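You operate a simulated robot arm through the tools that you are given. There is no shell and no other tool. Be economical: measure what you need, move in short steps, check, and stop when the job is done.

You run a simulated two-armed robot. Do the job below in one go: nothing can be reset, and whatever is moved stays where it is left.

## Task
On the top of the bin lid, fold the green cloth in half.

The check looks at the end state, three seconds after you hand in, the way a careful person would. Anything else that was tipped, shoved, dropped, spilled or broken makes it a failure. Lids that push on must go on centred and level and be pressed home; caps that screw on are set level and turned clockwise until they are tight. Flat cloth is picked up by pressing the open fingertips on it (5 to 10 N) and closing them slowly along it; thin cloth reads only 2 to 8 mm in the jaws.

## Robot
Two 7-joint arms with two-finger parallel grippers on one trunk, on a base that drives. Base frame: it is fixed to the floor where the robot stands at the start and does not move with it; the origin is under the middle of the robot, x ahead of it, y to its left, z up. Units: mm, degrees, N and s.
The left shoulder is at the start at [70, 163, 1220], the right one opposite. With the tool pointing down near the work surface each hand reaches from about 380 to 880 mm from the robot's upright axis, wherever it stands, measured 20 degrees to its own side. Places, roughly: top of the bin lid [700, 100, 1000]. Payload 3.43 kg a hand.
The TCP of each hand is the grasp point between the finger pads, 34 mm short of the fingertips. In the tool frame z runs along the fingers and y along their closing line. Largest opening 128 mm; finger width 24, thickness 12; the body of the gripper, 48 by 130 mm, starts 96 mm behind the TCP.
Orientation is that of the tool frame in the base frame, as [roll, pitch, yaw] about the fixed x, y, z axes, in that order (R = Rz(yaw) Ry(pitch) Rx(roll)). With the fingers straight down and closing along the base's y, the tool's x points along the base's -x, its y along +y and its z along -z.

## Interface
- The arms move only by the tool jog_arm. It takes "left_commands", "right_commands" or both (then of equal length, played together; a hand with none holds still); each is a list that holds one entry, the list of rows, each a list of 7 numbers: the shift along the tool's x, y, z in mm, then the turn, a rotation vector about the tool's x, y, z in degrees, then the closure, from 0 (fully open) to 1 (shut). In form: [[[x, y, z, rx, ry, rz, gripper], ...]]. A call has 1 to 10 rows; each row shifts and turns the commanded pose from where the row before left it, along the tool's axes as they then stand. Rows are played at 5 a second. More than 50 mm and 8.6 degrees between two rows, or a gripper value outside its range, and nothing of the call is played. Where a pose cannot be reached the arm comes as near as it can. A force on the tool above 40 N (or 10 N above the force at the start of the call, whichever is more), or a blocked arm, ends the call early, and 0.2 s more pass. The fingers move at their own pace (about 153 mm/s each) and stop on an object; they squeeze with about 40 N. The grip force told is the motor's: it shows also when the fingers shut on nothing. Time passes only in rows, and 0.2 s behind the last, so rows that do not move let the fingers close. The reply holds the time, the measured pose of the TCP, the force on the tool along the base axes, the opening and the grip force, in the units named above and with some noise, with the torque about the TCP (base axes, N m) and any sound that the robot's microphone picked up, and new pictures: "pictures" is both (left out), scene, wrist or none (wrist: the cameras of the hands that moved).
- Cameras (640 x 400 px; columns grow to the right, rows downward): "scene" is now at [137.3, 8.6, 1441.7]; the picture's right is [0.11, -0.99, 0.00], its down [-0.62, -0.07, -0.78] and it looks along [0.78, 0.09, -0.62] (base axes); focal length 248 px, centre (320, 200). "left" rides on the left gripper at [76, 11, -160] in its tool frame; the picture's right is [-0.15, 0.99, 0.00], its down [-0.88, -0.13, -0.46] and it looks along [-0.45, -0.07, 0.89] (tool axes); focal length 234 px, centre (320, 200). "right" rides on the right gripper at [76, -11, -160] in its tool frame; the picture's right is [0.15, 0.99, 0.00], its down [-0.88, 0.13, -0.46] and it looks along [-0.45, 0.07, 0.89] (tool axes); focal length 234 px, centre (320, 200). There is no depth. A picture from a camera that has moved, and an enlarged one, comes with that camera's place and axes in the base frame and with its lens.
- slide_trunk(by): slides the trunk up (or, below 0, down) by that many mm; the arms and the scene camera ride with it, the base frame stays. It gives what a move gives, with no picture.
- base_move(legs): drives the robot by 1 to 6 legs, each [ahead, left, turn to the left] in mm, mm and degrees, along the robot's own axes; the way and the turn of a leg run together, so that a leg with both is an arc; at most 1500 mm and 180 degrees a leg. The arms and the cameras ride along, it lands a little off, and it stops where it bumps. It gives what a move gives, and a new picture of the scene camera.
- pan_tilt(pan, tilt): turns the head with the scene camera to pan (to the left, within 86 degrees either way) and tilt (down, from -29 to 69), counted from straight ahead of the robot. It gives what a move gives, and a new picture of the scene camera.
- enlarge(camera, box): a new picture of the part [left, top, right, bottom] of that camera's present view, enlarged. The clock stands still meanwhile.
- hand_in(): hands the job in; it is judged then, once.

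Work in short steps. Places have to be worked out from the pictures, the camera data and where the tool is seen: move nearer, look again, correct. Check each grasp and each placing, and mend what went wrong. You have 120 turns and 260 pictures in all, those below and enlarged ones among them. Open the grippers and draw the arms clear of the work before you hand the job in, unless the task says otherwise; then end with one line.

The tools are called after ">>>" as name(argument=value, ...) on one line, values as JSON. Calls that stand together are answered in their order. jog_arm: Moves the arms, as the interface text tells. Its arguments: {"type":"object","properties":{"left_commands":{"type":"array","items":{"type":"array","items":{"type":"array","items":{"type":"number"}}}},"right_commands":{"type":"array","items":{"type":"array","items":{"type":"array","items":{"type":"number"}}}},"pictures":{"type":"string","enum":["both","scene","wrist","none"]}},"required":[]} The other tools are called the same way: slide_trunk (by) slides the trunk up or down; base_move (legs) drives the base; pan_tilt (pan, tilt) turns the head that bears the scene camera; enlarge (camera, box) takes an enlarged picture of a part of a camera's view; hand_in () hands the job in.

At the start:

```text
clock: 0.0
left_ee_pos: [539.4, 269.2, 1171.1]
left_ee_rot: [180.0, 0.0, -180.0]
left_force: [-0.4, 0.2, -0.8]
left_ft_torque: [0.03, 0.0, -0.02]
left_width: 127.9
left_finger_force: 0.1
right_ee_pos: [432.1, -86.9, 1249.4]
right_ee_rot: [-179.9, 0.0, -179.9]
right_force: [0.4, -0.2, 0.0]
right_ft_torque: [-0.03, 0.02, 0.0]
right_width: 128.0
right_finger_force: 0.2
trunk travel left (down, up): [-700.0, 240.0]
robot x, y, heading: [2.0, -0.5, -0.0]
head pan, tilt: [6.3, 38.4]
```

scene: 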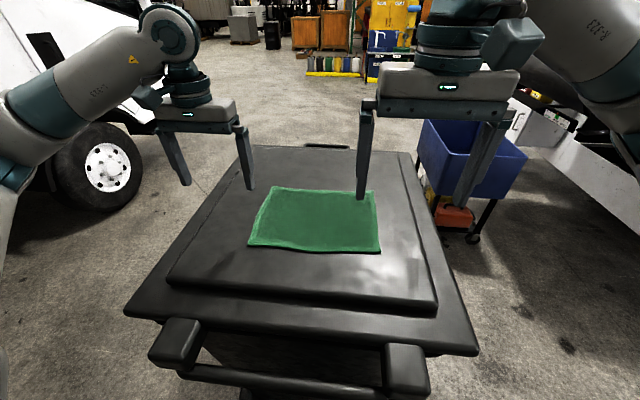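
right: 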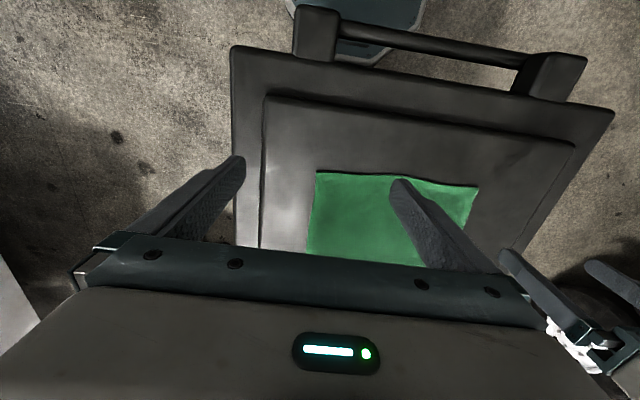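
left: 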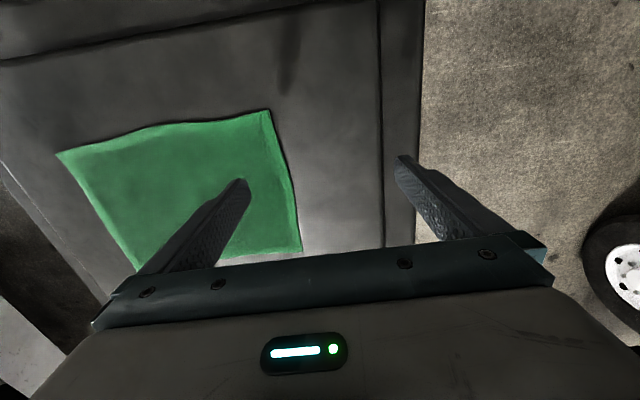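

The scene and left cameras agree on a lid top at z≈1022. The cloth corners come out at about NL(488,210), NR(499,-80), FR(727,-76) and FL(711,208). I'll bring both hands above the near corners with the fingers partly closed.

>>> jog_arm(left_commands=[[[7, -16, 12, 0, 0, 0, 0.6], [7, -16, 12, 0, 0, 0, 0.6], [7, -16, 12, 0, 0, 0, 0.6], [7, -16, 12, 0, 0, 0, 0.6], [7, -16, 12, 0, 0, 0, 0.6], [0, 0, 0, 0, 0, 0, 0.6]]], right_commands=[[[-17, 6, 28, 0, 0, 0, 0.6], [-17, 6, 28, 0, 0, 0, 0.6], [-17, 6, 28, 0, 0, 0, 0.6], [-17, 6, 28, 0, 0, 0, 0.6], [-17, 6, 28, 0, 0, 0, 0.6], [0, 0, 0, 0, 0, 0, 0.6]]])

```text
clock: 1.4
left_ee_pos: [503.3, 189.8, 1111.5]
left_ee_rot: [-180.0, 0.0, -180.0]
left_force: [0.2, 0.8, 0.0]
left_ft_torque: [0.04, -0.02, -0.01]
left_width: 51.4
left_finger_force: 0.1
right_ee_pos: [515.6, -56.1, 1108.7]
right_ee_rot: [180.0, 0.0, -180.0]
right_force: [0.8, 0.3, 0.4]
right_ft_torque: [0.01, 0.01, 0.0]
right_width: 51.0
right_finger_force: 0.1
trunk travel left (down, up): [-700.0, 240.0]
robot x, y, heading: [0.4, -2.3, 0.1]
head pan, tilt: [6.3, 38.4]
camera scene: at [136.6, 8.9, 1441.8], right [0.11, -0.99, 0.0], down [-0.62, -0.07, -0.78], along [0.78, 0.09, -0.62], focal length 248 px, centre (320, 200)
camera right: at [441.0, -67.9, 1268.1], right [-0.15, 0.99, 0.0], down [0.88, 0.13, 0.46], along [0.45, 0.07, -0.89], focal length 234 px, centre (320, 200)
camera left: at [428.5, 201.3, 1271.7], right [0.15, 0.99, 0.0], down [0.88, -0.13, 0.46], along [0.45, -0.07, -0.89], focal length 234 px, centre (320, 200)
```

scene: 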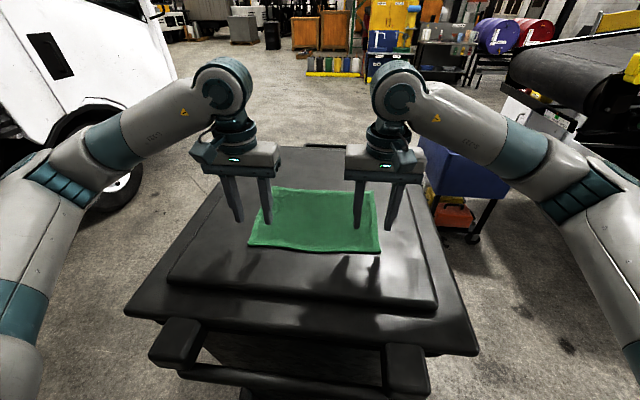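
right: 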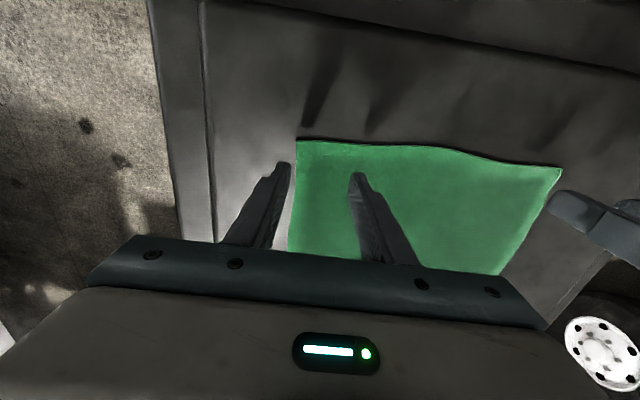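
left: 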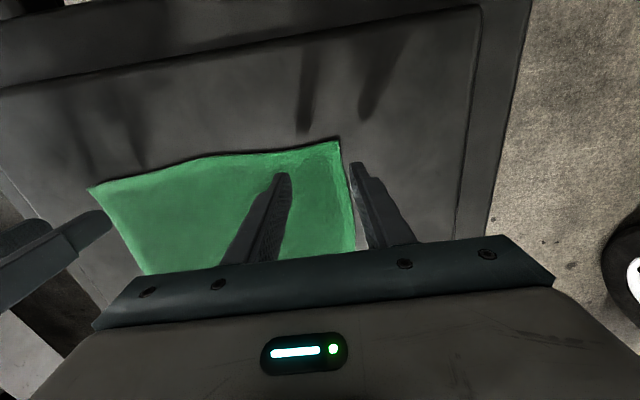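

The corners are confirmed at NL≈(488,213) and NR≈(500,-82). The outer fingers sit just off the cloth, so I'll move inward, narrow the opening to about 30 mm and come down to just above the surface.

>>> jog_arm(left_commands=[[[-1, -4, 15, 0, 0, 0, 0.76], [-1, -4, 15, 0, 0, 0, 0.76], [-1, -2, 14, 0, 0, 0, 0.76], [0, 0, 0, 0, 0, 0, 0.76]]], right_commands=[[[-1, 3, 15, 0, 0, 0, 0.76], [-1, 3, 15, 0, 0, 0, 0.76], [-1, 0, 11, 0, 0, 0, 0.76], [0, 0, 0, 0, 0, 0, 0.76]]], pictures="wrist")

```text
clock: 2.4
left_ee_pos: [507.7, 179.7, 1067.2]
left_ee_rot: [180.0, 0.0, -179.9]
left_force: [0.0, 0.3, 1.1]
left_ft_torque: [0.01, 0.02, 0.03]
left_width: 30.6
left_finger_force: 0.0
right_ee_pos: [519.7, -51.2, 1070.1]
right_ee_rot: [-180.0, 0.0, 179.9]
right_force: [-0.3, -0.4, 0.0]
right_ft_torque: [0.02, -0.02, -0.03]
right_width: 30.9
right_finger_force: 0.2
trunk travel left (down, up): [-700.0, 240.0]
robot x, y, heading: [0.7, -1.4, 0.0]
head pan, tilt: [6.3, 38.4]
camera right: at [445.5, -62.9, 1227.9], right [-0.15, 0.99, 0.0], down [0.88, 0.13, 0.46], along [0.45, 0.07, -0.89], focal length 234 px, centre (320, 200)
camera left: at [433.3, 191.6, 1226.9], right [0.15, 0.99, 0.0], down [0.88, -0.13, 0.46], along [0.45, -0.07, -0.89], focal length 234 px, centre (320, 200)
```

right: 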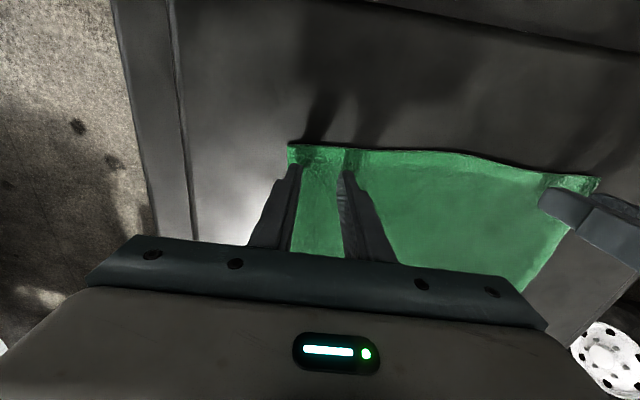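
left: 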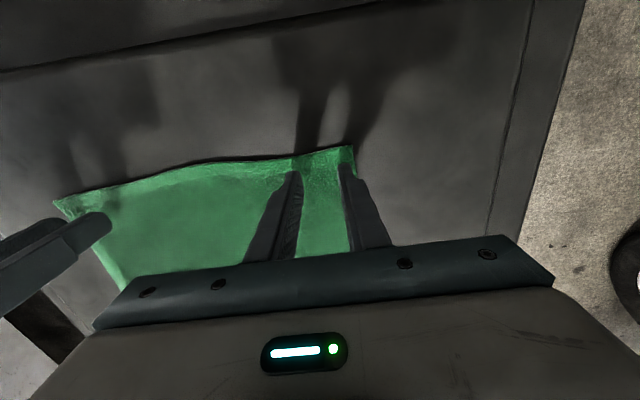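

All four fingertips are over the cloth near the edge. I'll lower slowly to make contact.

>>> jog_arm(left_commands=[[[1, 1, 3, 0, 0, 0, 0.76], [0, 0, 2, 0, 0, 0, 0.76], [0, 0, 2, 0, 0, 0, 0.76], [0, 0, 1, 0, 0, 0, 0.76], [0, 0, 0, 0, 0, 0, 0.76]]], right_commands=[[[1, 1, 4, 0, 0, 0, 0.76], [0, 0, 3, 0, 0, 0, 0.76], [0, 0, 2, 0, 0, 0, 0.76], [0, 0, 2, 0, 0, 0, 0.76], [0, 0, 0, 0, 0, 0, 0.76]]], pictures="none")

```text
clock: 3.6
left_ee_pos: [507.3, 180.4, 1060.7]
left_ee_rot: [180.0, -0.1, -179.9]
left_force: [0.8, 1.2, 0.4]
left_ft_torque: [0.0, -0.02, -0.01]
left_width: 30.9
left_finger_force: 0.1
right_ee_pos: [519.9, -50.6, 1057.4]
right_ee_rot: [180.0, 0.0, -180.0]
right_force: [1.0, 0.7, 0.4]
right_ft_torque: [0.0, -0.02, -0.04]
right_width: 31.0
right_finger_force: 0.0
trunk travel left (down, up): [-700.0, 240.0]
robot x, y, heading: [3.9, 1.2, 0.3]
head pan, tilt: [6.3, 38.4]
```

No contact yet, so I'll keep lowering in small steps.

>>> jog_arm(left_commands=[[[0, 0, 2, 0, 0, 0, 0.76], [0, 0, 2, 0, 0, 0, 0.76], [0, 0, 1, 0, 0, 0, 0.76], [0, 0, 0, 0, 0, 0, 0.76]]], right_commands=[[[0, 0, 1, 0, 0, 0, 0.76], [0, 0, 1, 0, 0, 0, 0.76], [0, 0, 1, 0, 0, 0, 0.76], [0, 0, 0, 0, 0, 0, 0.76]]], pictures="none")

```text
clock: 4.6
left_ee_pos: [506.7, 179.6, 1053.7]
left_ee_rot: [180.0, 0.0, -179.9]
left_force: [0.8, 0.9, 3.5]
left_ft_torque: [0.03, -0.02, -0.03]
left_width: 30.8
left_finger_force: 0.1
right_ee_pos: [519.6, -50.4, 1054.5]
right_ee_rot: [180.0, 0.1, 180.0]
right_force: [1.1, -0.2, 3.5]
right_ft_torque: [0.0, 0.01, -0.01]
right_width: 30.7
right_finger_force: 0.0
trunk travel left (down, up): [-700.0, 240.0]
robot x, y, heading: [1.7, -1.3, -0.1]
head pan, tilt: [6.3, 38.4]
```

Both hands are touching at 3.5 N. I'll press a little more to reach 5–10 N.

>>> jog_arm(left_commands=[[[0, 0, 1, 0, 0, 0, 0.76], [0, 0, 0, 0, 0, 0, 0.76]]], right_commands=[[[0, 0, 1, 0, 0, 0, 0.76], [0, 0, 0, 0, 0, 0, 0.76]]], pictures="none")

```text
clock: 5.2
left_ee_pos: [506.5, 181.2, 1053.6]
left_ee_rot: [-180.0, 0.0, -179.9]
left_force: [1.9, -0.5, 4.7]
left_ft_torque: [0.0, -0.05, 0.0]
left_width: 30.9
left_finger_force: 0.0
right_ee_pos: [518.8, -49.6, 1054.0]
right_ee_rot: [-180.0, 0.1, 179.9]
right_force: [1.8, -0.1, 6.9]
right_ft_torque: [-0.01, -0.04, 0.03]
right_width: 30.8
right_finger_force: 0.0
trunk travel left (down, up): [-700.0, 240.0]
robot x, y, heading: [-0.4, 0.8, 0.1]
head pan, tilt: [6.3, 38.4]
```

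The force is now 5–7 N. I'll press slightly more with the left hand, then close both slowly.

>>> jog_arm(left_commands=[[[0, 0, 1, 0, 0, 0, 0.78], [0, 0, 0, 0, 0, 0, 0.81], [0, 0, 0, 0, 0, 0, 0.84], [0, 0, 0, 0, 0, 0, 0.87], [0, 0, 0, 0, 0, 0, 0.9], [0, 0, 0, 0, 0, 0, 0.93], [0, 0, 0, 0, 0, 0, 0.96], [0, 0, 0, 0, 0, 0, 1], [0, 0, 0, 0, 0, 0, 1], [0, 0, 0, 0, 0, 0, 1]]], right_commands=[[[0, 0, 0.3, 0, 0, 0, 0.78], [0, 0, 0, 0, 0, 0, 0.81], [0, 0, 0, 0, 0, 0, 0.84], [0, 0, 0, 0, 0, 0, 0.87], [0, 0, 0, 0, 0, 0, 0.9], [0, 0, 0, 0, 0, 0, 0.93], [0, 0, 0, 0, 0, 0, 0.96], [0, 0, 0, 0, 0, 0, 1], [0, 0, 0, 0, 0, 0, 1], [0, 0, 0, 0, 0, 0, 1]]])

```text
clock: 7.4
left_ee_pos: [504.4, 180.1, 1053.5]
left_ee_rot: [180.0, 0.2, -179.9]
left_force: [0.3, -7.6, 11.6]
left_ft_torque: [-0.23, -0.01, 0.0]
left_width: 3.6
left_finger_force: 38.2
right_ee_pos: [518.3, -49.3, 1053.9]
right_ee_rot: [180.0, 0.1, -180.0]
right_force: [-0.9, 7.7, 7.0]
right_ft_torque: [0.28, 0.02, 0.0]
right_width: 3.6
right_finger_force: 38.3
trunk travel left (down, up): [-700.0, 240.0]
robot x, y, heading: [-1.1, -1.3, -0.1]
head pan, tilt: [6.3, 38.4]
camera scene: at [135.5, 8.3, 1442.0], right [0.11, -0.99, 0.0], down [-0.62, -0.07, -0.78], along [0.78, 0.09, -0.62], focal length 248 px, centre (320, 200)
camera right: at [443.8, -61.3, 1212.6], right [-0.15, 0.99, 0.0], down [0.88, 0.13, 0.46], along [0.45, 0.07, -0.89], focal length 234 px, centre (320, 200)
camera left: at [430.0, 191.6, 1213.3], right [0.15, 0.99, 0.0], down [0.88, -0.13, 0.46], along [0.45, -0.07, -0.89], focal length 234 px, centre (320, 200)
```

scene: 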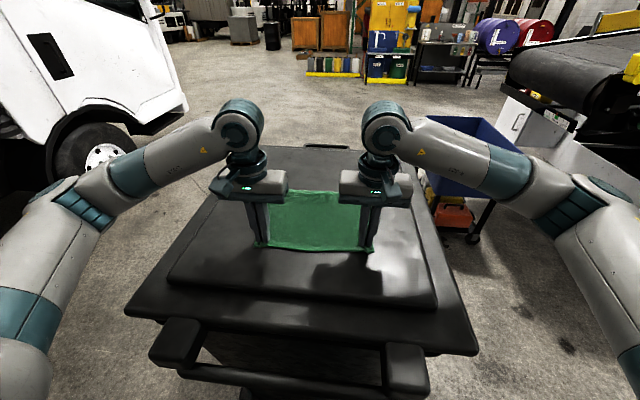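
right: 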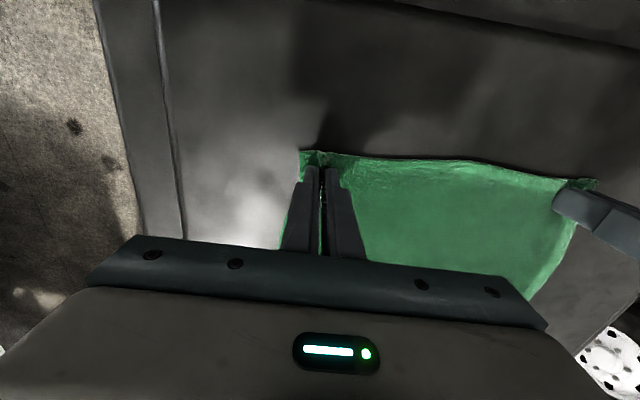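
left: 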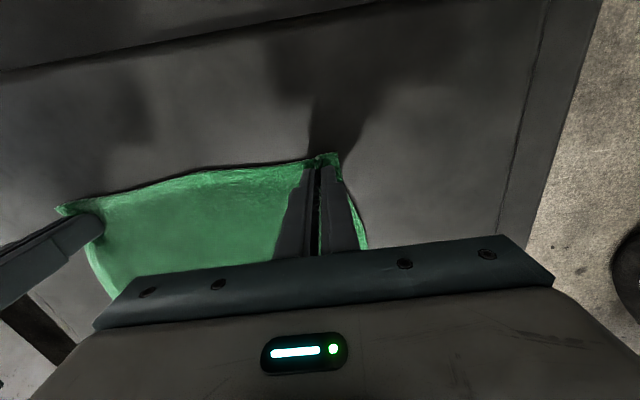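

Both jaws read 3.6 mm, so they hold cloth. I'll relax the sideways tension, then lift on an arc toward the middle.

>>> jog_arm(left_commands=[[[0, -2, -8, 0, 0, 0, 1], [-3, -2, -16, 0, 0, 0, 1], [-10, 0, -20, 0, 0, 0, 1], [-15, 0, -18, 0, 0, 0, 1], [0, 0, 0, 0, 0, 0, 1]]], right_commands=[[[0, 2, -8, 0, 0, 0, 1], [-3, 2, -16, 0, 0, 0, 1], [-10, 0, -20, 0, 0, 0, 1], [-15, 0, -18, 0, 0, 0, 1], [0, 0, 0, 0, 0, 0, 1]]])

```text
clock: 8.6
left_ee_pos: [532.6, 177.0, 1114.6]
left_ee_rot: [-180.0, 0.1, -179.9]
left_force: [-0.1, -0.7, -1.2]
left_ft_torque: [-0.01, 0.0, 0.03]
left_width: 3.6
left_finger_force: 38.0
right_ee_pos: [547.8, -44.4, 1115.2]
right_ee_rot: [-180.0, 0.0, -180.0]
right_force: [0.0, 0.3, 0.1]
right_ft_torque: [0.01, -0.04, 0.01]
right_width: 3.8
right_finger_force: 38.5
trunk travel left (down, up): [-700.0, 240.0]
robot x, y, heading: [1.3, -1.2, -0.1]
head pan, tilt: [6.3, 38.4]
camera scene: at [137.1, 8.7, 1441.7], right [0.11, -0.99, 0.0], down [-0.62, -0.07, -0.78], along [0.78, 0.09, -0.62], focal length 248 px, centre (320, 200)
camera right: at [473.3, -56.8, 1274.3], right [-0.15, 0.99, 0.0], down [0.88, 0.13, 0.46], along [0.45, 0.07, -0.89], focal length 234 px, centre (320, 200)
camera left: at [458.9, 188.2, 1274.2], right [0.15, 0.99, 0.0], down [0.88, -0.13, 0.46], along [0.45, -0.07, -0.89], focal length 234 px, centre (320, 200)
```

scene: 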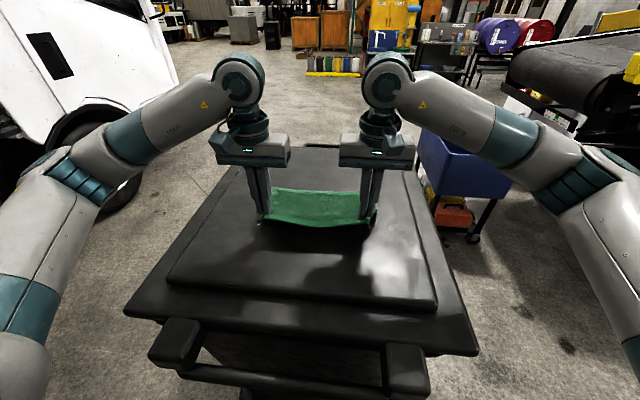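
right: 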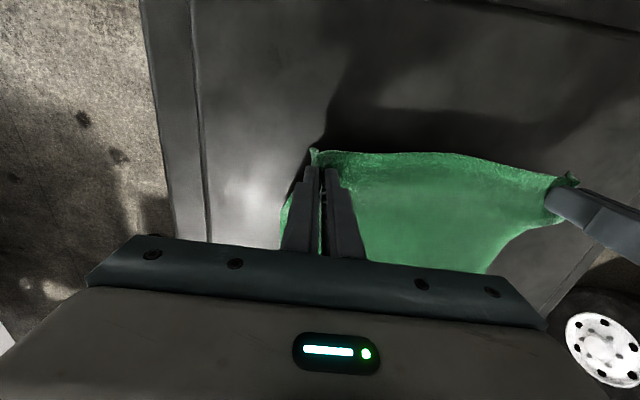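
left: 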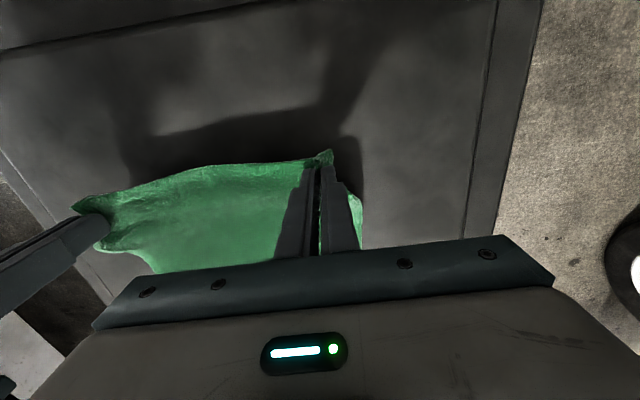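

Both near corners are lifted and held. I'll move to the middle while tilting the tools 30° so the edge starts to turn over.

>>> jog_arm(left_commands=[[[-11, 0, -4, 0, 5, 0, 1], [-10.6, 0, -4.9, 0, 5, 0, 1], [-10.1, 0, -5.8, 0, 5, 0, 1], [-9.6, 0, -6.7, 0, 5, 0, 1], [-8.9, 0, -7.6, 0, 5, 0, 1], [-8.3, 0, -8.2, 0, 5, 0, 1], [0, 0, 0, 0, 0, 0, 1]]], right_commands=[[[-11, 0, -4, 0, 5, 0, 1], [-10.6, 0, -4.9, 0, 5, 0, 1], [-10.1, 0, -5.8, 0, 5, 0, 1], [-9.6, 0, -6.7, 0, 5, 0, 1], [-8.9, 0, -7.6, 0, 5, 0, 1], [-8.3, 0, -8.2, 0, 5, 0, 1], [0, 0, 0, 0, 0, 0, 1]]])

```text
clock: 10.2
left_ee_pos: [599.7, 176.1, 1137.7]
left_ee_rot: [-179.9, -29.9, 180.0]
left_force: [-0.3, -1.0, 0.6]
left_ft_torque: [0.0, -0.05, 0.03]
left_width: 3.6
left_finger_force: 38.3
right_ee_pos: [614.3, -47.0, 1138.3]
right_ee_rot: [180.0, -30.0, 180.0]
right_force: [-0.8, -0.2, -0.7]
right_ft_torque: [-0.06, -0.02, -0.01]
right_width: 3.7
right_finger_force: 38.1
trunk travel left (down, up): [-700.0, 240.0]
robot x, y, heading: [0.8, 4.3, -0.1]
head pan, tilt: [6.3, 38.4]
camera scene: at [137.1, 8.6, 1441.8], right [0.11, -0.99, 0.0], down [-0.62, -0.07, -0.78], along [0.78, 0.09, -0.62], focal length 248 px, centre (320, 200)
camera right: at [629.3, -57.4, 1314.6], right [-0.13, 0.99, 0.07], down [0.99, 0.13, -0.05], along [-0.06, 0.07, -1.0], focal length 234 px, centre (320, 200)
camera left: at [614.8, 187.7, 1315.0], right [0.13, 0.99, -0.07], down [0.99, -0.13, -0.05], along [-0.06, -0.07, -1.0], focal length 234 px, centre (320, 200)
```

scene: 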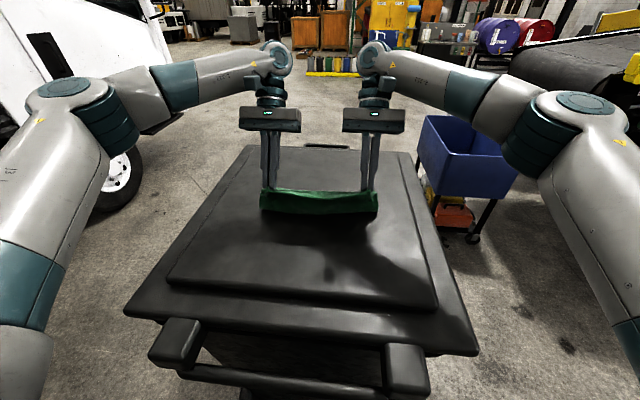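
right: 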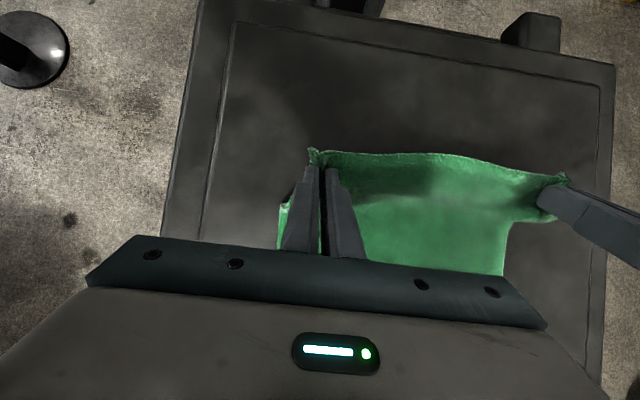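
left: 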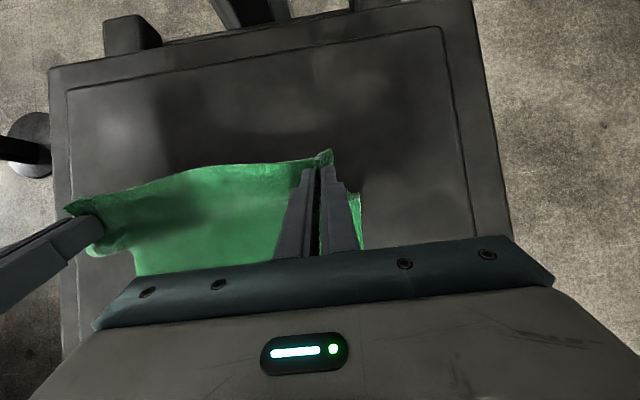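

The sheet is coming up cleanly, and the fold is near x≈600. I'll keep moving forward and tilt on to 55° if it can be reached.

>>> jog_arm(left_commands=[[[-10.2, 0, -2.4, 0, 5, 0, 1], [-9.9, 0, -3.3, 0, 5, 0, 1], [-9.6, 0, -4.1, 0, 5, 0, 1], [-9.2, 0, -4.9, 0, 5, 0, 1], [-8.7, 0, -5.7, 0, 5, 0, 1], [0, 0, 0, 0, 0, 0, 1]]], right_commands=[[[-10.2, 0, -2.4, 0, 5, 0, 1], [-9.9, 0, -3.3, 0, 5, 0, 1], [-9.6, 0, -4.1, 0, 5, 0, 1], [-9.2, 0, -4.9, 0, 5, 0, 1], [-8.7, 0, -5.7, 0, 5, 0, 1], [0, 0, 0, 0, 0, 0, 1]]])

```text
clock: 11.6
left_ee_pos: [578.9, 170.6, 1094.4]
left_ee_rot: [-179.9, -54.8, 180.0]
left_force: [-0.3, -22.0, -0.6]
left_ft_torque: [-0.46, -0.01, 0.66]
left_width: 3.6
left_finger_force: 38.1
left hand out of reach, approached as far as the arm can: row 3, 4, 5
right_ee_pos: [577.2, -68.5, 1095.8]
right_ee_rot: [179.6, -54.9, -179.8]
right_force: [1.1, 21.5, 0.2]
right_ft_torque: [0.47, -0.05, -0.65]
right_width: 3.6
right_finger_force: 37.9
right hand out of reach, approached as far as the arm can: row 2, 3, 4, 5
trunk travel left (down, up): [-700.0, 240.0]
robot x, y, heading: [-0.5, -1.2, -0.0]
head pan, tilt: [6.3, 38.4]
camera scene: at [137.3, 7.1, 1441.8], right [0.11, -0.99, 0.0], down [-0.62, -0.07, -0.78], along [0.78, 0.09, -0.62], focal length 248 px, centre (320, 200)
camera right: at [664.2, -80.5, 1249.7], right [-0.08, 0.99, 0.12], down [0.88, 0.13, -0.46], along [-0.47, 0.07, -0.88], focal length 234 px, centre (320, 200)
camera left: at [666.9, 182.2, 1249.3], right [0.08, 0.99, -0.12], down [0.88, -0.13, -0.46], along [-0.47, -0.07, -0.88], focal length 234 px, centre (320, 200)
```

scene: 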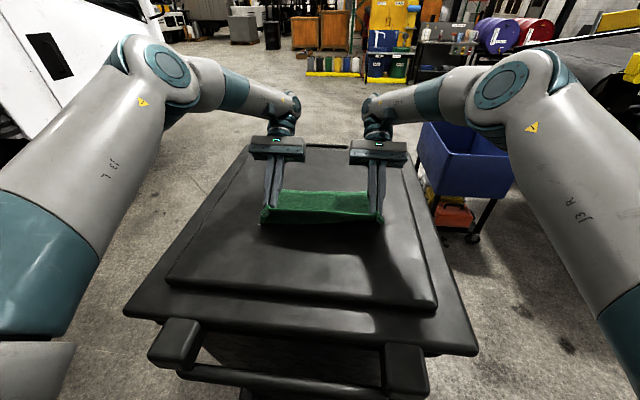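
right: 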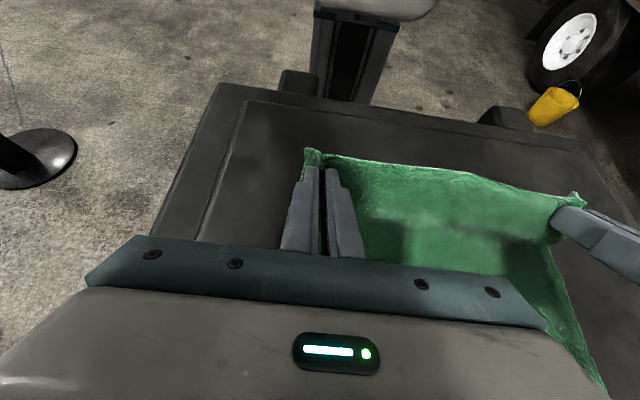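
left: 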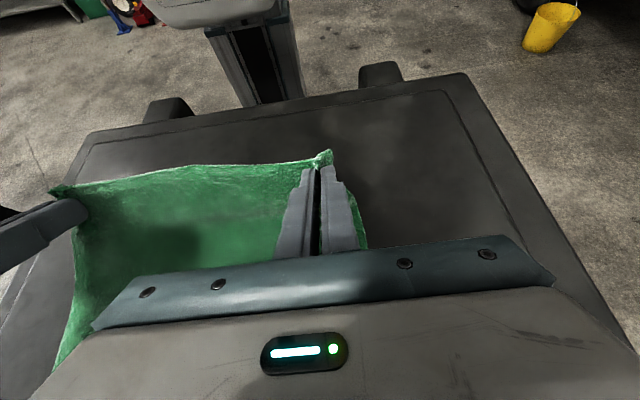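

55° is out of reach and stretched the cloth a little, so I'll go back to a 30° tilt and check where the hands settle.

>>> jog_arm(left_commands=[[[0, 0, 0, 0, -5, 0, 1], [0, 0, 0, 0, -5, 0, 1], [0, 0, 0, 0, -5, 0, 1], [0, 0, 0, 0, -5, 0, 1], [0, 0, 0, 0, -5, 0, 1], [0, 0, 0, 0, 0, 0, 1]]], right_commands=[[[0, 0, 0, 0, -5, 0, 1], [0, 0, 0, 0, -5, 0, 1], [0, 0, 0, 0, -5, 0, 1], [0, 0, 0, 0, -5, 0, 1], [0, 0, 0, 0, -5, 0, 1], [0, 0, 0, 0, 0, 0, 1]]], pictures="scene")

```text
clock: 13.0
left_ee_pos: [580.0, 171.9, 1094.0]
left_ee_rot: [-179.9, -29.9, 180.0]
left_force: [-0.8, -24.4, -0.8]
left_ft_torque: [-0.76, 0.05, 0.46]
left_width: 3.9
left_finger_force: 38.2
right_ee_pos: [576.5, -68.0, 1096.7]
right_ee_rot: [179.8, -30.0, 180.0]
right_force: [0.1, 24.7, 0.4]
right_ft_torque: [0.73, 0.01, -0.5]
right_width: 3.8
right_finger_force: 38.7
trunk travel left (down, up): [-700.0, 240.0]
robot x, y, heading: [1.2, -0.9, -0.0]
head pan, tilt: [6.3, 38.4]
camera scene: at [138.0, 8.6, 1441.7], right [0.11, -0.99, 0.0], down [-0.62, -0.07, -0.78], along [0.78, 0.09, -0.62], focal length 248 px, centre (320, 200)
```

scene: 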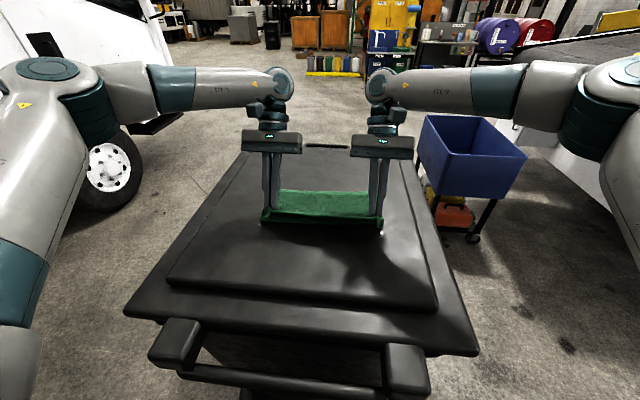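

The commanded poses settled where the arms stopped. I'll ease the stretch and move forward at 30° tilt.

>>> jog_arm(left_commands=[[[-9.3, 0, -10, 0, 0, 0, 1], [-9.3, 0, -10, 0, 0, 0, 1], [-9.3, 0, -10, 0, 0, 0, 1], [-9.3, 0, -10, 0, 0, 0, 1], [-9.3, 0, -10, 0, 0, 0, 1], [0, 0, 0, 0, 0, 0, 1]]], right_commands=[[[-12.4, 4, -11.8, 0, 0, 0, 1], [-12.4, 4, -11.8, 0, 0, 0, 1], [-12.4, 4, -11.8, 0, 0, 0, 1], [-12.4, 4, -11.8, 0, 0, 0, 1], [-12.4, 4, -11.8, 0, 0, 0, 1], [0, 0, 0, 0, 0, 0, 1]]], pictures="scene")

```text
clock: 14.4
left_ee_pos: [645.0, 174.4, 1115.1]
left_ee_rot: [-179.9, -30.0, -179.9]
left_force: [0.6, 0.1, -0.9]
left_ft_torque: [0.0, 0.02, 0.01]
left_width: 3.5
left_finger_force: 38.6
right_ee_pos: [660.4, -49.4, 1116.7]
right_ee_rot: [-180.0, -30.0, -180.0]
right_force: [0.0, 0.6, -0.1]
right_ft_torque: [0.04, 0.02, 0.01]
right_width: 3.6
right_finger_force: 38.2
trunk travel left (down, up): [-700.0, 240.0]
robot x, y, heading: [-0.5, 0.9, -0.1]
head pan, tilt: [6.3, 38.4]
camera scene: at [137.4, 8.2, 1441.7], right [0.11, -0.99, 0.0], down [-0.62, -0.07, -0.78], along [0.78, 0.09, -0.62], focal length 248 px, centre (320, 200)
```

scene: 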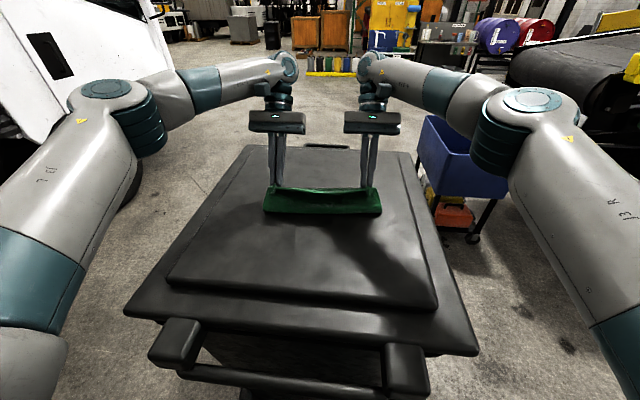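

The tension is gone. I'll move forward and down to just above the far edge.

>>> jog_arm(left_commands=[[[-13.1, 0.8, 1.7, 0, 0, 0, 1], [-13.1, 0.8, 1.7, 0, 0, 0, 1], [-13.1, 0.8, 1.7, 0, 0, 0, 1], [-13.1, 0.8, 1.7, 0, 0, 0, 1], [-13.1, 0.8, 1.7, 0, 0, 0, 1], [0, 0, 0, 0, 0, 0, 1]]], right_commands=[[[-13.1, 0, 1.7, 0, 0, 0, 1], [-13.1, 0, 1.7, 0, 0, 0, 1], [-13.1, 0, 1.7, 0, 0, 0, 1], [-13.1, 0, 1.7, 0, 0, 0, 1], [-13.1, 0, 1.7, 0, 0, 0, 1], [0, 0, 0, 0, 0, 0, 1]]])

```text
clock: 15.8
left_ee_pos: [696.8, 177.7, 1074.0]
left_ee_rot: [-179.9, -30.0, 180.0]
left_force: [-0.6, -4.1, 0.3]
left_ft_torque: [-0.06, 0.03, 0.1]
left_width: 3.4
left_finger_force: 38.2
right_ee_pos: [691.5, -50.3, 1085.7]
right_ee_rot: [-180.0, -30.1, -179.9]
right_force: [0.3, 2.9, -0.4]
right_ft_torque: [0.14, -0.03, -0.06]
right_width: 3.5
right_finger_force: 38.3
right hand out of reach, approached as far as the arm can: row 3, 4, 5
trunk travel left (down, up): [-700.0, 240.0]
robot x, y, heading: [-0.3, -1.0, -0.1]
head pan, tilt: [6.3, 38.4]
camera scene: at [136.9, 8.8, 1441.8], right [0.11, -0.99, 0.0], down [-0.62, -0.07, -0.78], along [0.78, 0.09, -0.62], focal length 248 px, centre (320, 200)
camera right: at [706.8, -60.9, 1260.8], right [-0.13, 0.99, 0.07], down [0.99, 0.13, -0.04], along [-0.05, 0.07, -1.0], focal length 234 px, centre (320, 200)
camera left: at [712.3, 189.3, 1251.6], right [0.13, 0.99, -0.07], down [0.99, -0.13, -0.05], along [-0.05, -0.07, -1.0], focal length 234 px, centre (320, 200)
```

scene: 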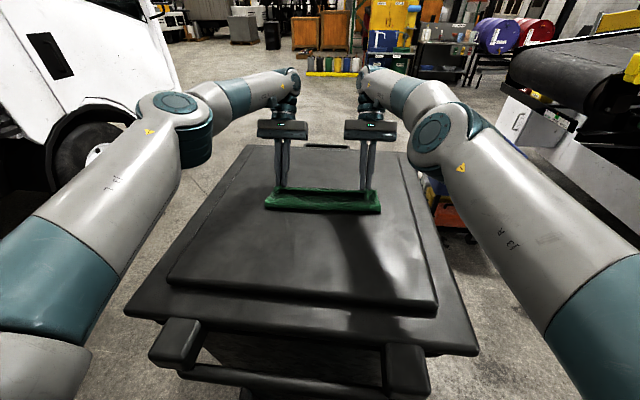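
right: 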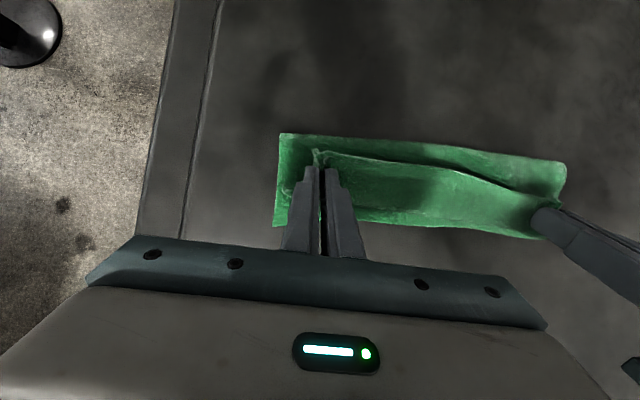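
left: 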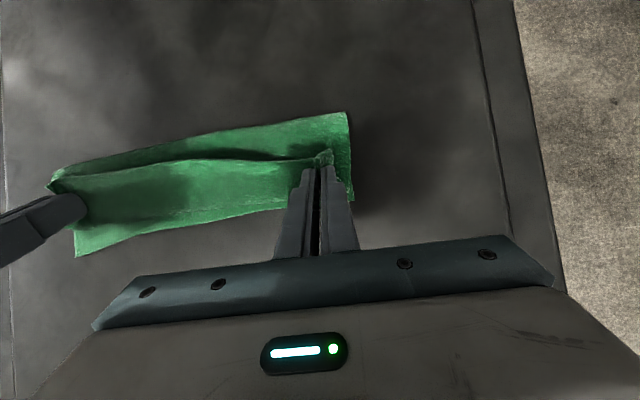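

The right hand is at its limit with this tilt. I'll cut both tilts to 10° and bring the right hand level with the left.

>>> jog_arm(left_commands=[[[0, 0, 0, 0, -5, 0, 1], [0, 0, 0, 0, -5, 0, 1], [0, 0, 0, 0, -5, 0, 1], [0, 0, 0, 0, -5, 0, 1], [0, -1, 0, 0, 0, 0, 1], [0, -1, 0, 0, 0, 0, 1], [0, -1, 0, 0, 0, 0, 1], [0, 0, 0, 0, 0, 0, 1]]], right_commands=[[[0, 0, 0, 0, -5, 0, 1], [0, 0, 0, 0, -5, 0, 1], [0, 0, 0, 0, -5, 0, 1], [0, 0, 0, 0, -5, 0, 1], [-7.5, 0, 2.1, 0, 0, 0, 1], [-7.5, 0, 2.1, 0, 0, 0, 1], [-7.5, 0, 2.1, 0, 0, 0, 1], [0, 0, 0, 0, 0, 0, 1]]])

```text
clock: 17.6
left_ee_pos: [698.5, 174.3, 1074.5]
left_ee_rot: [-180.0, -10.0, -180.0]
left_force: [0.8, -0.8, 0.2]
left_ft_torque: [-0.06, 0.0, 0.04]
left_width: 3.6
left_finger_force: 37.8
right_ee_pos: [714.1, -50.7, 1074.5]
right_ee_rot: [180.0, -10.0, 180.0]
right_force: [-0.5, 0.8, -0.2]
right_ft_torque: [0.04, 0.04, 0.02]
right_width: 3.3
right_finger_force: 38.2
trunk travel left (down, up): [-700.0, 240.0]
robot x, y, heading: [0.7, 3.3, 0.1]
head pan, tilt: [6.3, 38.4]
camera scene: at [137.7, 8.6, 1441.7], right [0.11, -0.99, 0.0], down [-0.62, -0.07, -0.78], along [0.78, 0.09, -0.62], focal length 248 px, centre (320, 200)
camera right: at [668.7, -61.4, 1244.3], right [-0.14, 0.99, 0.03], down [0.95, 0.13, 0.3], along [0.29, 0.07, -0.96], focal length 234 px, centre (320, 200)
camera left: at [652.3, 185.8, 1245.6], right [0.14, 0.99, -0.03], down [0.95, -0.13, 0.3], along [0.29, -0.07, -0.95], focal length 234 px, centre (320, 200)
```

scene: 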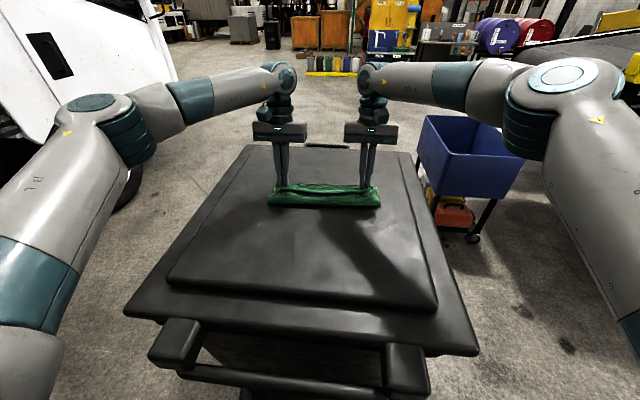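
right: 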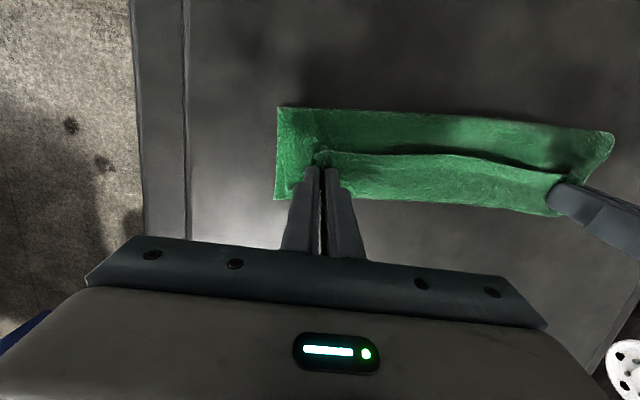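
left: 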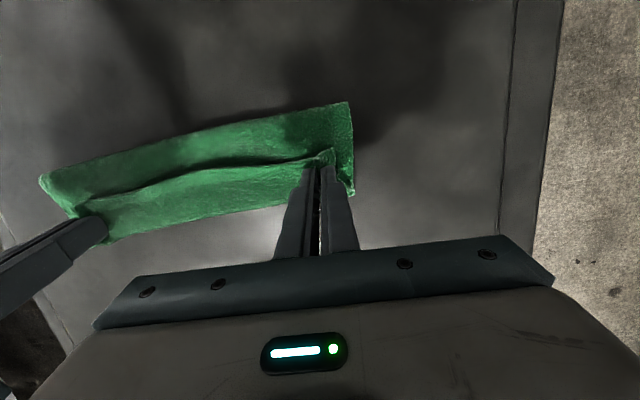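

The edge still points back at the pinch, and the fold line has been pulled forward to x≈634. I'll bring the hands back about 35 mm and lower, so the fold relaxes back toward x≈602 before I release.

>>> jog_arm(left_commands=[[[6.5, 0, 3.2, 0, 0, 0, 1], [6.5, 0, 3.2, 0, 0, 0, 1], [6.5, 0, 3.2, 0, 0, 0, 1], [6.5, 0, 3.2, 0, 0, 0, 1], [6.5, 0, 3.2, 0, 0, 0, 1], [0, 0, 0, 0, 0, 0, 1]]], right_commands=[[[6.5, 0, 3.2, 0, 0, 0, 1], [6.5, 0, 3.2, 0, 0, 0, 1], [6.5, 0, 3.2, 0, 0, 0, 1], [6.5, 0, 3.2, 0, 0, 0, 1], [6.5, 0, 3.2, 0, 0, 0, 1], [0, 0, 0, 0, 0, 0, 1]]])

```text
clock: 19.0
left_ee_pos: [662.3, 174.4, 1064.9]
left_ee_rot: [-180.0, -10.0, -179.9]
left_force: [1.5, -2.8, 0.8]
left_ft_torque: [-0.08, 0.0, 0.03]
left_width: 3.5
left_finger_force: 38.1
right_ee_pos: [678.3, -50.7, 1065.8]
right_ee_rot: [180.0, -10.0, -180.0]
right_force: [-0.6, 3.0, 2.5]
right_ft_torque: [0.11, -0.02, -0.02]
right_width: 3.3
right_finger_force: 37.7
trunk travel left (down, up): [-700.0, 240.0]
robot x, y, heading: [3.5, -3.8, 0.2]
head pan, tilt: [6.3, 38.4]
camera scene: at [137.4, 8.5, 1441.7], right [0.11, -0.99, 0.0], down [-0.62, -0.07, -0.78], along [0.78, 0.09, -0.62], focal length 248 px, centre (320, 200)
camera right: at [633.1, -62.0, 1235.5], right [-0.14, 0.99, 0.03], down [0.95, 0.13, 0.3], along [0.29, 0.07, -0.95], focal length 234 px, centre (320, 200)
camera left: at [616.6, 186.4, 1236.2], right [0.14, 0.99, -0.03], down [0.95, -0.13, 0.3], along [0.29, -0.07, -0.95], focal length 234 px, centre (320, 200)
```

scene: 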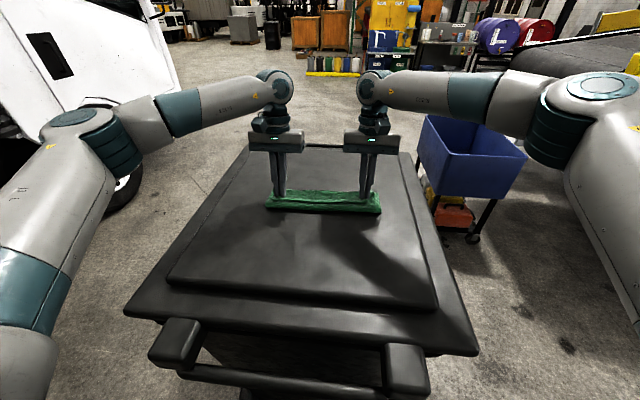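
right: 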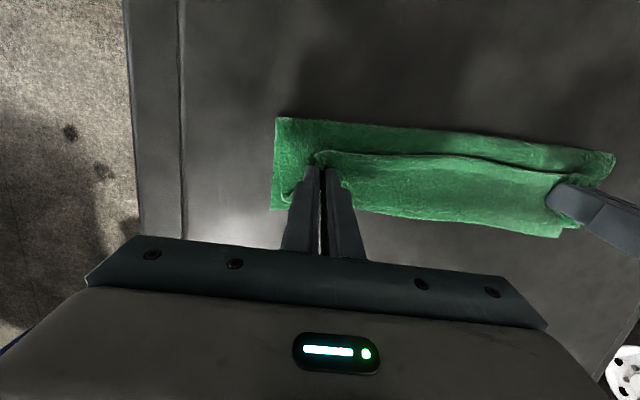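
left: 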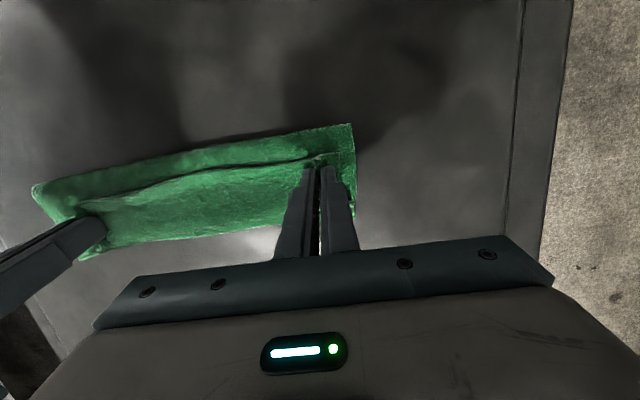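

The fold has relaxed to x≈616–630. I'll release gently by opening a little, then rise straight up.

>>> jog_arm(left_commands=[[[0, 0, -3, 0, 0, 0, 0.93], [0, 0, 0, 0, 0, 0, 0.88], [0, 0, 0, 0, 0, 0, 0.85], [2, 0, -12, 0, 0, 0, 0.85], [5, 0, -25, 0, 0, 0, 0.85], [5, 0, -30, 0, 0, 0, 0.85], [0, 0, 0, 0, 0, 0, 0.85]]], right_commands=[[[0, 0, -3, 0, 0, 0, 0.93], [0, 0, 0, 0, 0, 0, 0.88], [0, 0, 0, 0, 0, 0, 0.85], [2, 0, -12, 0, 0, 0, 0.85], [5, 0, -25, 0, 0, 0, 0.85], [5, 0, -30, 0, 0, 0, 0.85], [0, 0, 0, 0, 0, 0, 0.85]]])

```text
clock: 20.6
left_ee_pos: [663.7, 173.1, 1135.9]
left_ee_rot: [-179.9, -10.1, -179.9]
left_force: [0.0, 0.6, -0.3]
left_ft_torque: [0.01, 0.0, 0.0]
left_width: 19.2
left_finger_force: 0.1
right_ee_pos: [681.0, -50.3, 1135.4]
right_ee_rot: [-180.0, -10.0, -180.0]
right_force: [0.3, -0.3, -0.6]
right_ft_torque: [-0.02, 0.02, 0.01]
right_width: 19.2
right_finger_force: 0.2
trunk travel left (down, up): [-700.0, 240.0]
robot x, y, heading: [-4.7, -1.0, -0.1]
head pan, tilt: [6.3, 38.4]
camera scene: at [138.0, 8.8, 1441.6], right [0.11, -0.99, 0.0], down [-0.62, -0.07, -0.78], along [0.78, 0.09, -0.62], focal length 248 px, centre (320, 200)
camera right: at [635.4, -61.6, 1305.4], right [-0.14, 0.99, 0.03], down [0.95, 0.13, 0.3], along [0.29, 0.07, -0.96], focal length 234 px, centre (320, 200)
camera left: at [618.0, 185.1, 1306.9], right [0.14, 0.99, -0.03], down [0.95, -0.13, 0.3], along [0.29, -0.07, -0.96], focal length 234 px, centre (320, 200)
```

scene: 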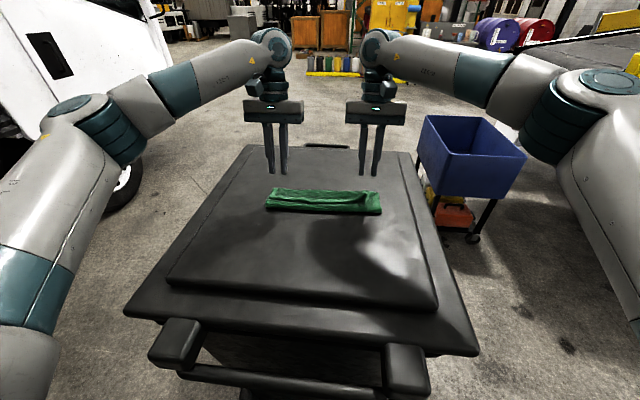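
right: 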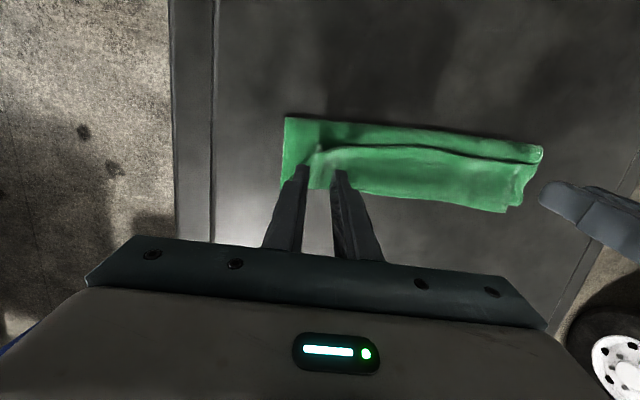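
left: 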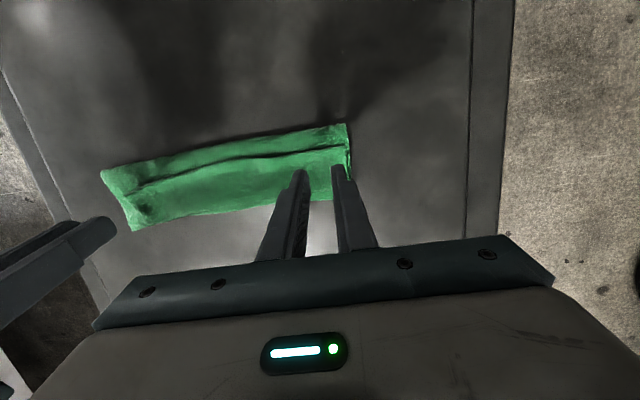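

The cloth has been released and lies nearly flat, with the edge flap rolled back. I'll raise both hands and pull back for a clear view.

>>> jog_arm(left_commands=[[[15, 5, -25, 0, 0, 0, 0.85], [15, 5, -25, 0, 0, 0, 0.85], [15, 5, -25, 0, 0, 0, 0.85], [15, 5, -25, 0, 0, 0, 0.85], [0, 0, 0, 0, 0, 0, 0.85]]], right_commands=[[[15, -5, -25, 0, 0, 0, 0.85], [15, -5, -25, 0, 0, 0, 0.85], [15, -5, -25, 0, 0, 0, 0.85], [15, -5, -25, 0, 0, 0, 0.85], [0, 0, 0, 0, 0, 0, 0.85]]], pictures="wrist")

>>> enlarge(camera="scene", box=[240, 160, 400, 240])

>>> enlarge(camera="left", box=[80, 80, 400, 280])

>>> enlarge(camera="right", box=[240, 80, 560, 280])

```text
clock: 21.8
left_ee_pos: [622.0, 194.8, 1245.7]
left_ee_rot: [-180.0, -10.0, -180.0]
left_force: [-0.5, 0.7, 0.8]
left_ft_torque: [-0.02, 0.05, -0.01]
left_width: 19.2
left_finger_force: 0.0
right_ee_pos: [638.3, -69.3, 1243.3]
right_ee_rot: [180.0, -10.1, -180.0]
right_force: [0.5, -0.6, 0.3]
right_ft_torque: [0.02, 0.01, 0.01]
right_width: 19.3
right_finger_force: 0.0
trunk travel left (down, up): [-700.0, 240.0]
robot x, y, heading: [-0.4, -1.7, 0.1]
head pan, tilt: [6.3, 38.4]
camera right: at [594.0, -80.8, 1414.3], right [-0.14, 0.99, 0.03], down [0.95, 0.13, 0.29], along [0.29, 0.07, -0.96], focal length 234 px, centre (320, 200)
camera left: at [576.4, 206.0, 1416.5], right [0.14, 0.99, -0.03], down [0.95, -0.13, 0.29], along [0.29, -0.07, -0.96], focal length 234 px, centre (320, 200)
```

right: 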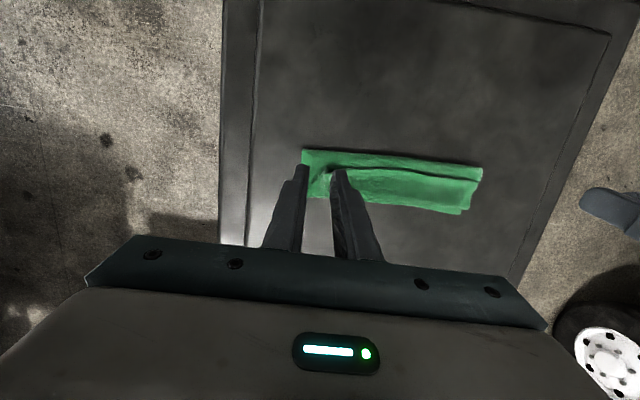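
left: 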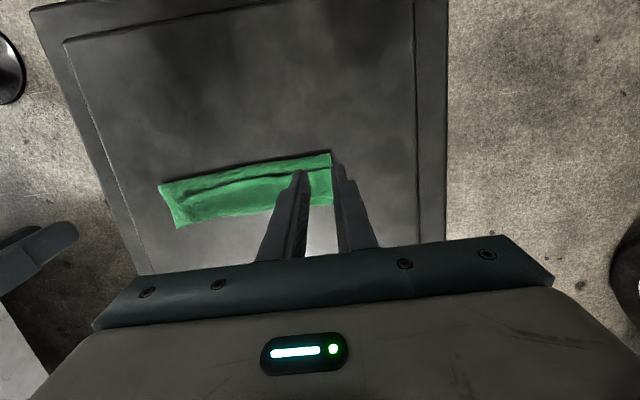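

```text
4.00 times, centred on (320, 200) of scene
camera zoom: at [138.6, 8.7, 1441.5], right [0.11, -0.99, 0.0], down [-0.62, -0.07, -0.78], along [0.78, 0.09, -0.62], focal length 990 px, centre (320, 200)
```

zoom: 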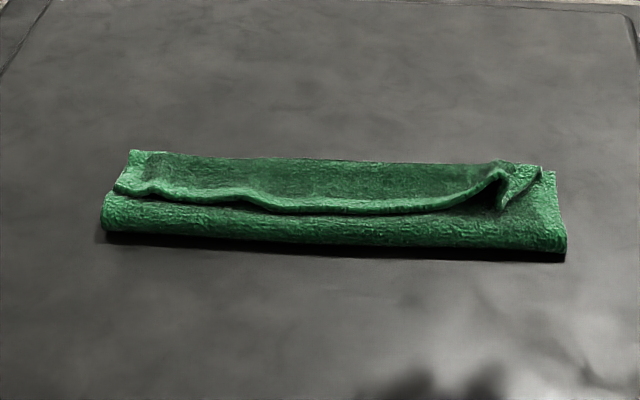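

```text
2.00 times, centred on (240, 180) of left
camera zoom: at [576.4, 206.0, 1416.5], right [0.14, 0.99, -0.03], down [0.95, -0.13, 0.29], along [0.29, -0.07, -0.96], focal length 468 px, centre (480, 240)
```

zoom: 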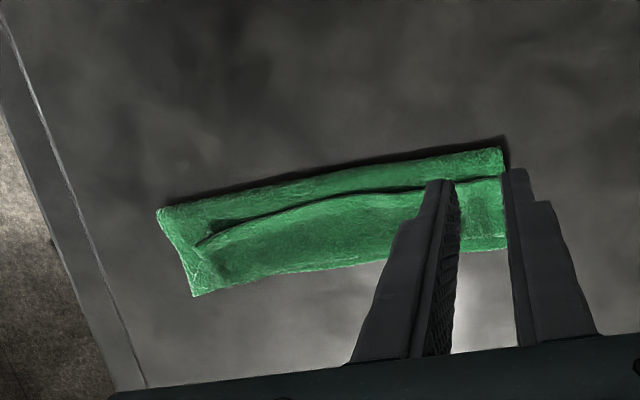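

```text
2.00 times, centred on (400, 180) of right
camera zoom: at [594.0, -80.8, 1414.3], right [-0.14, 0.99, 0.03], down [0.95, 0.13, 0.29], along [0.29, 0.07, -0.96], focal length 468 px, centre (160, 240)
```

zoom: 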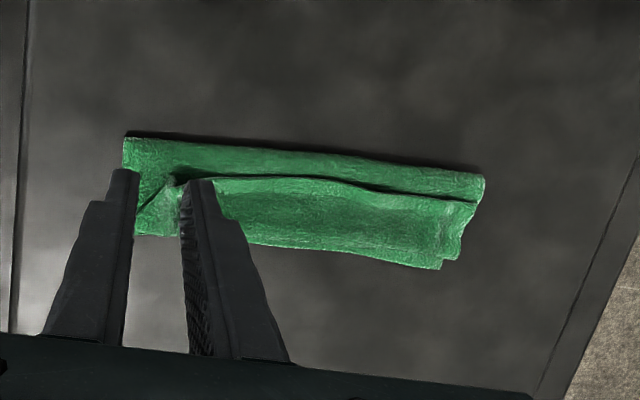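

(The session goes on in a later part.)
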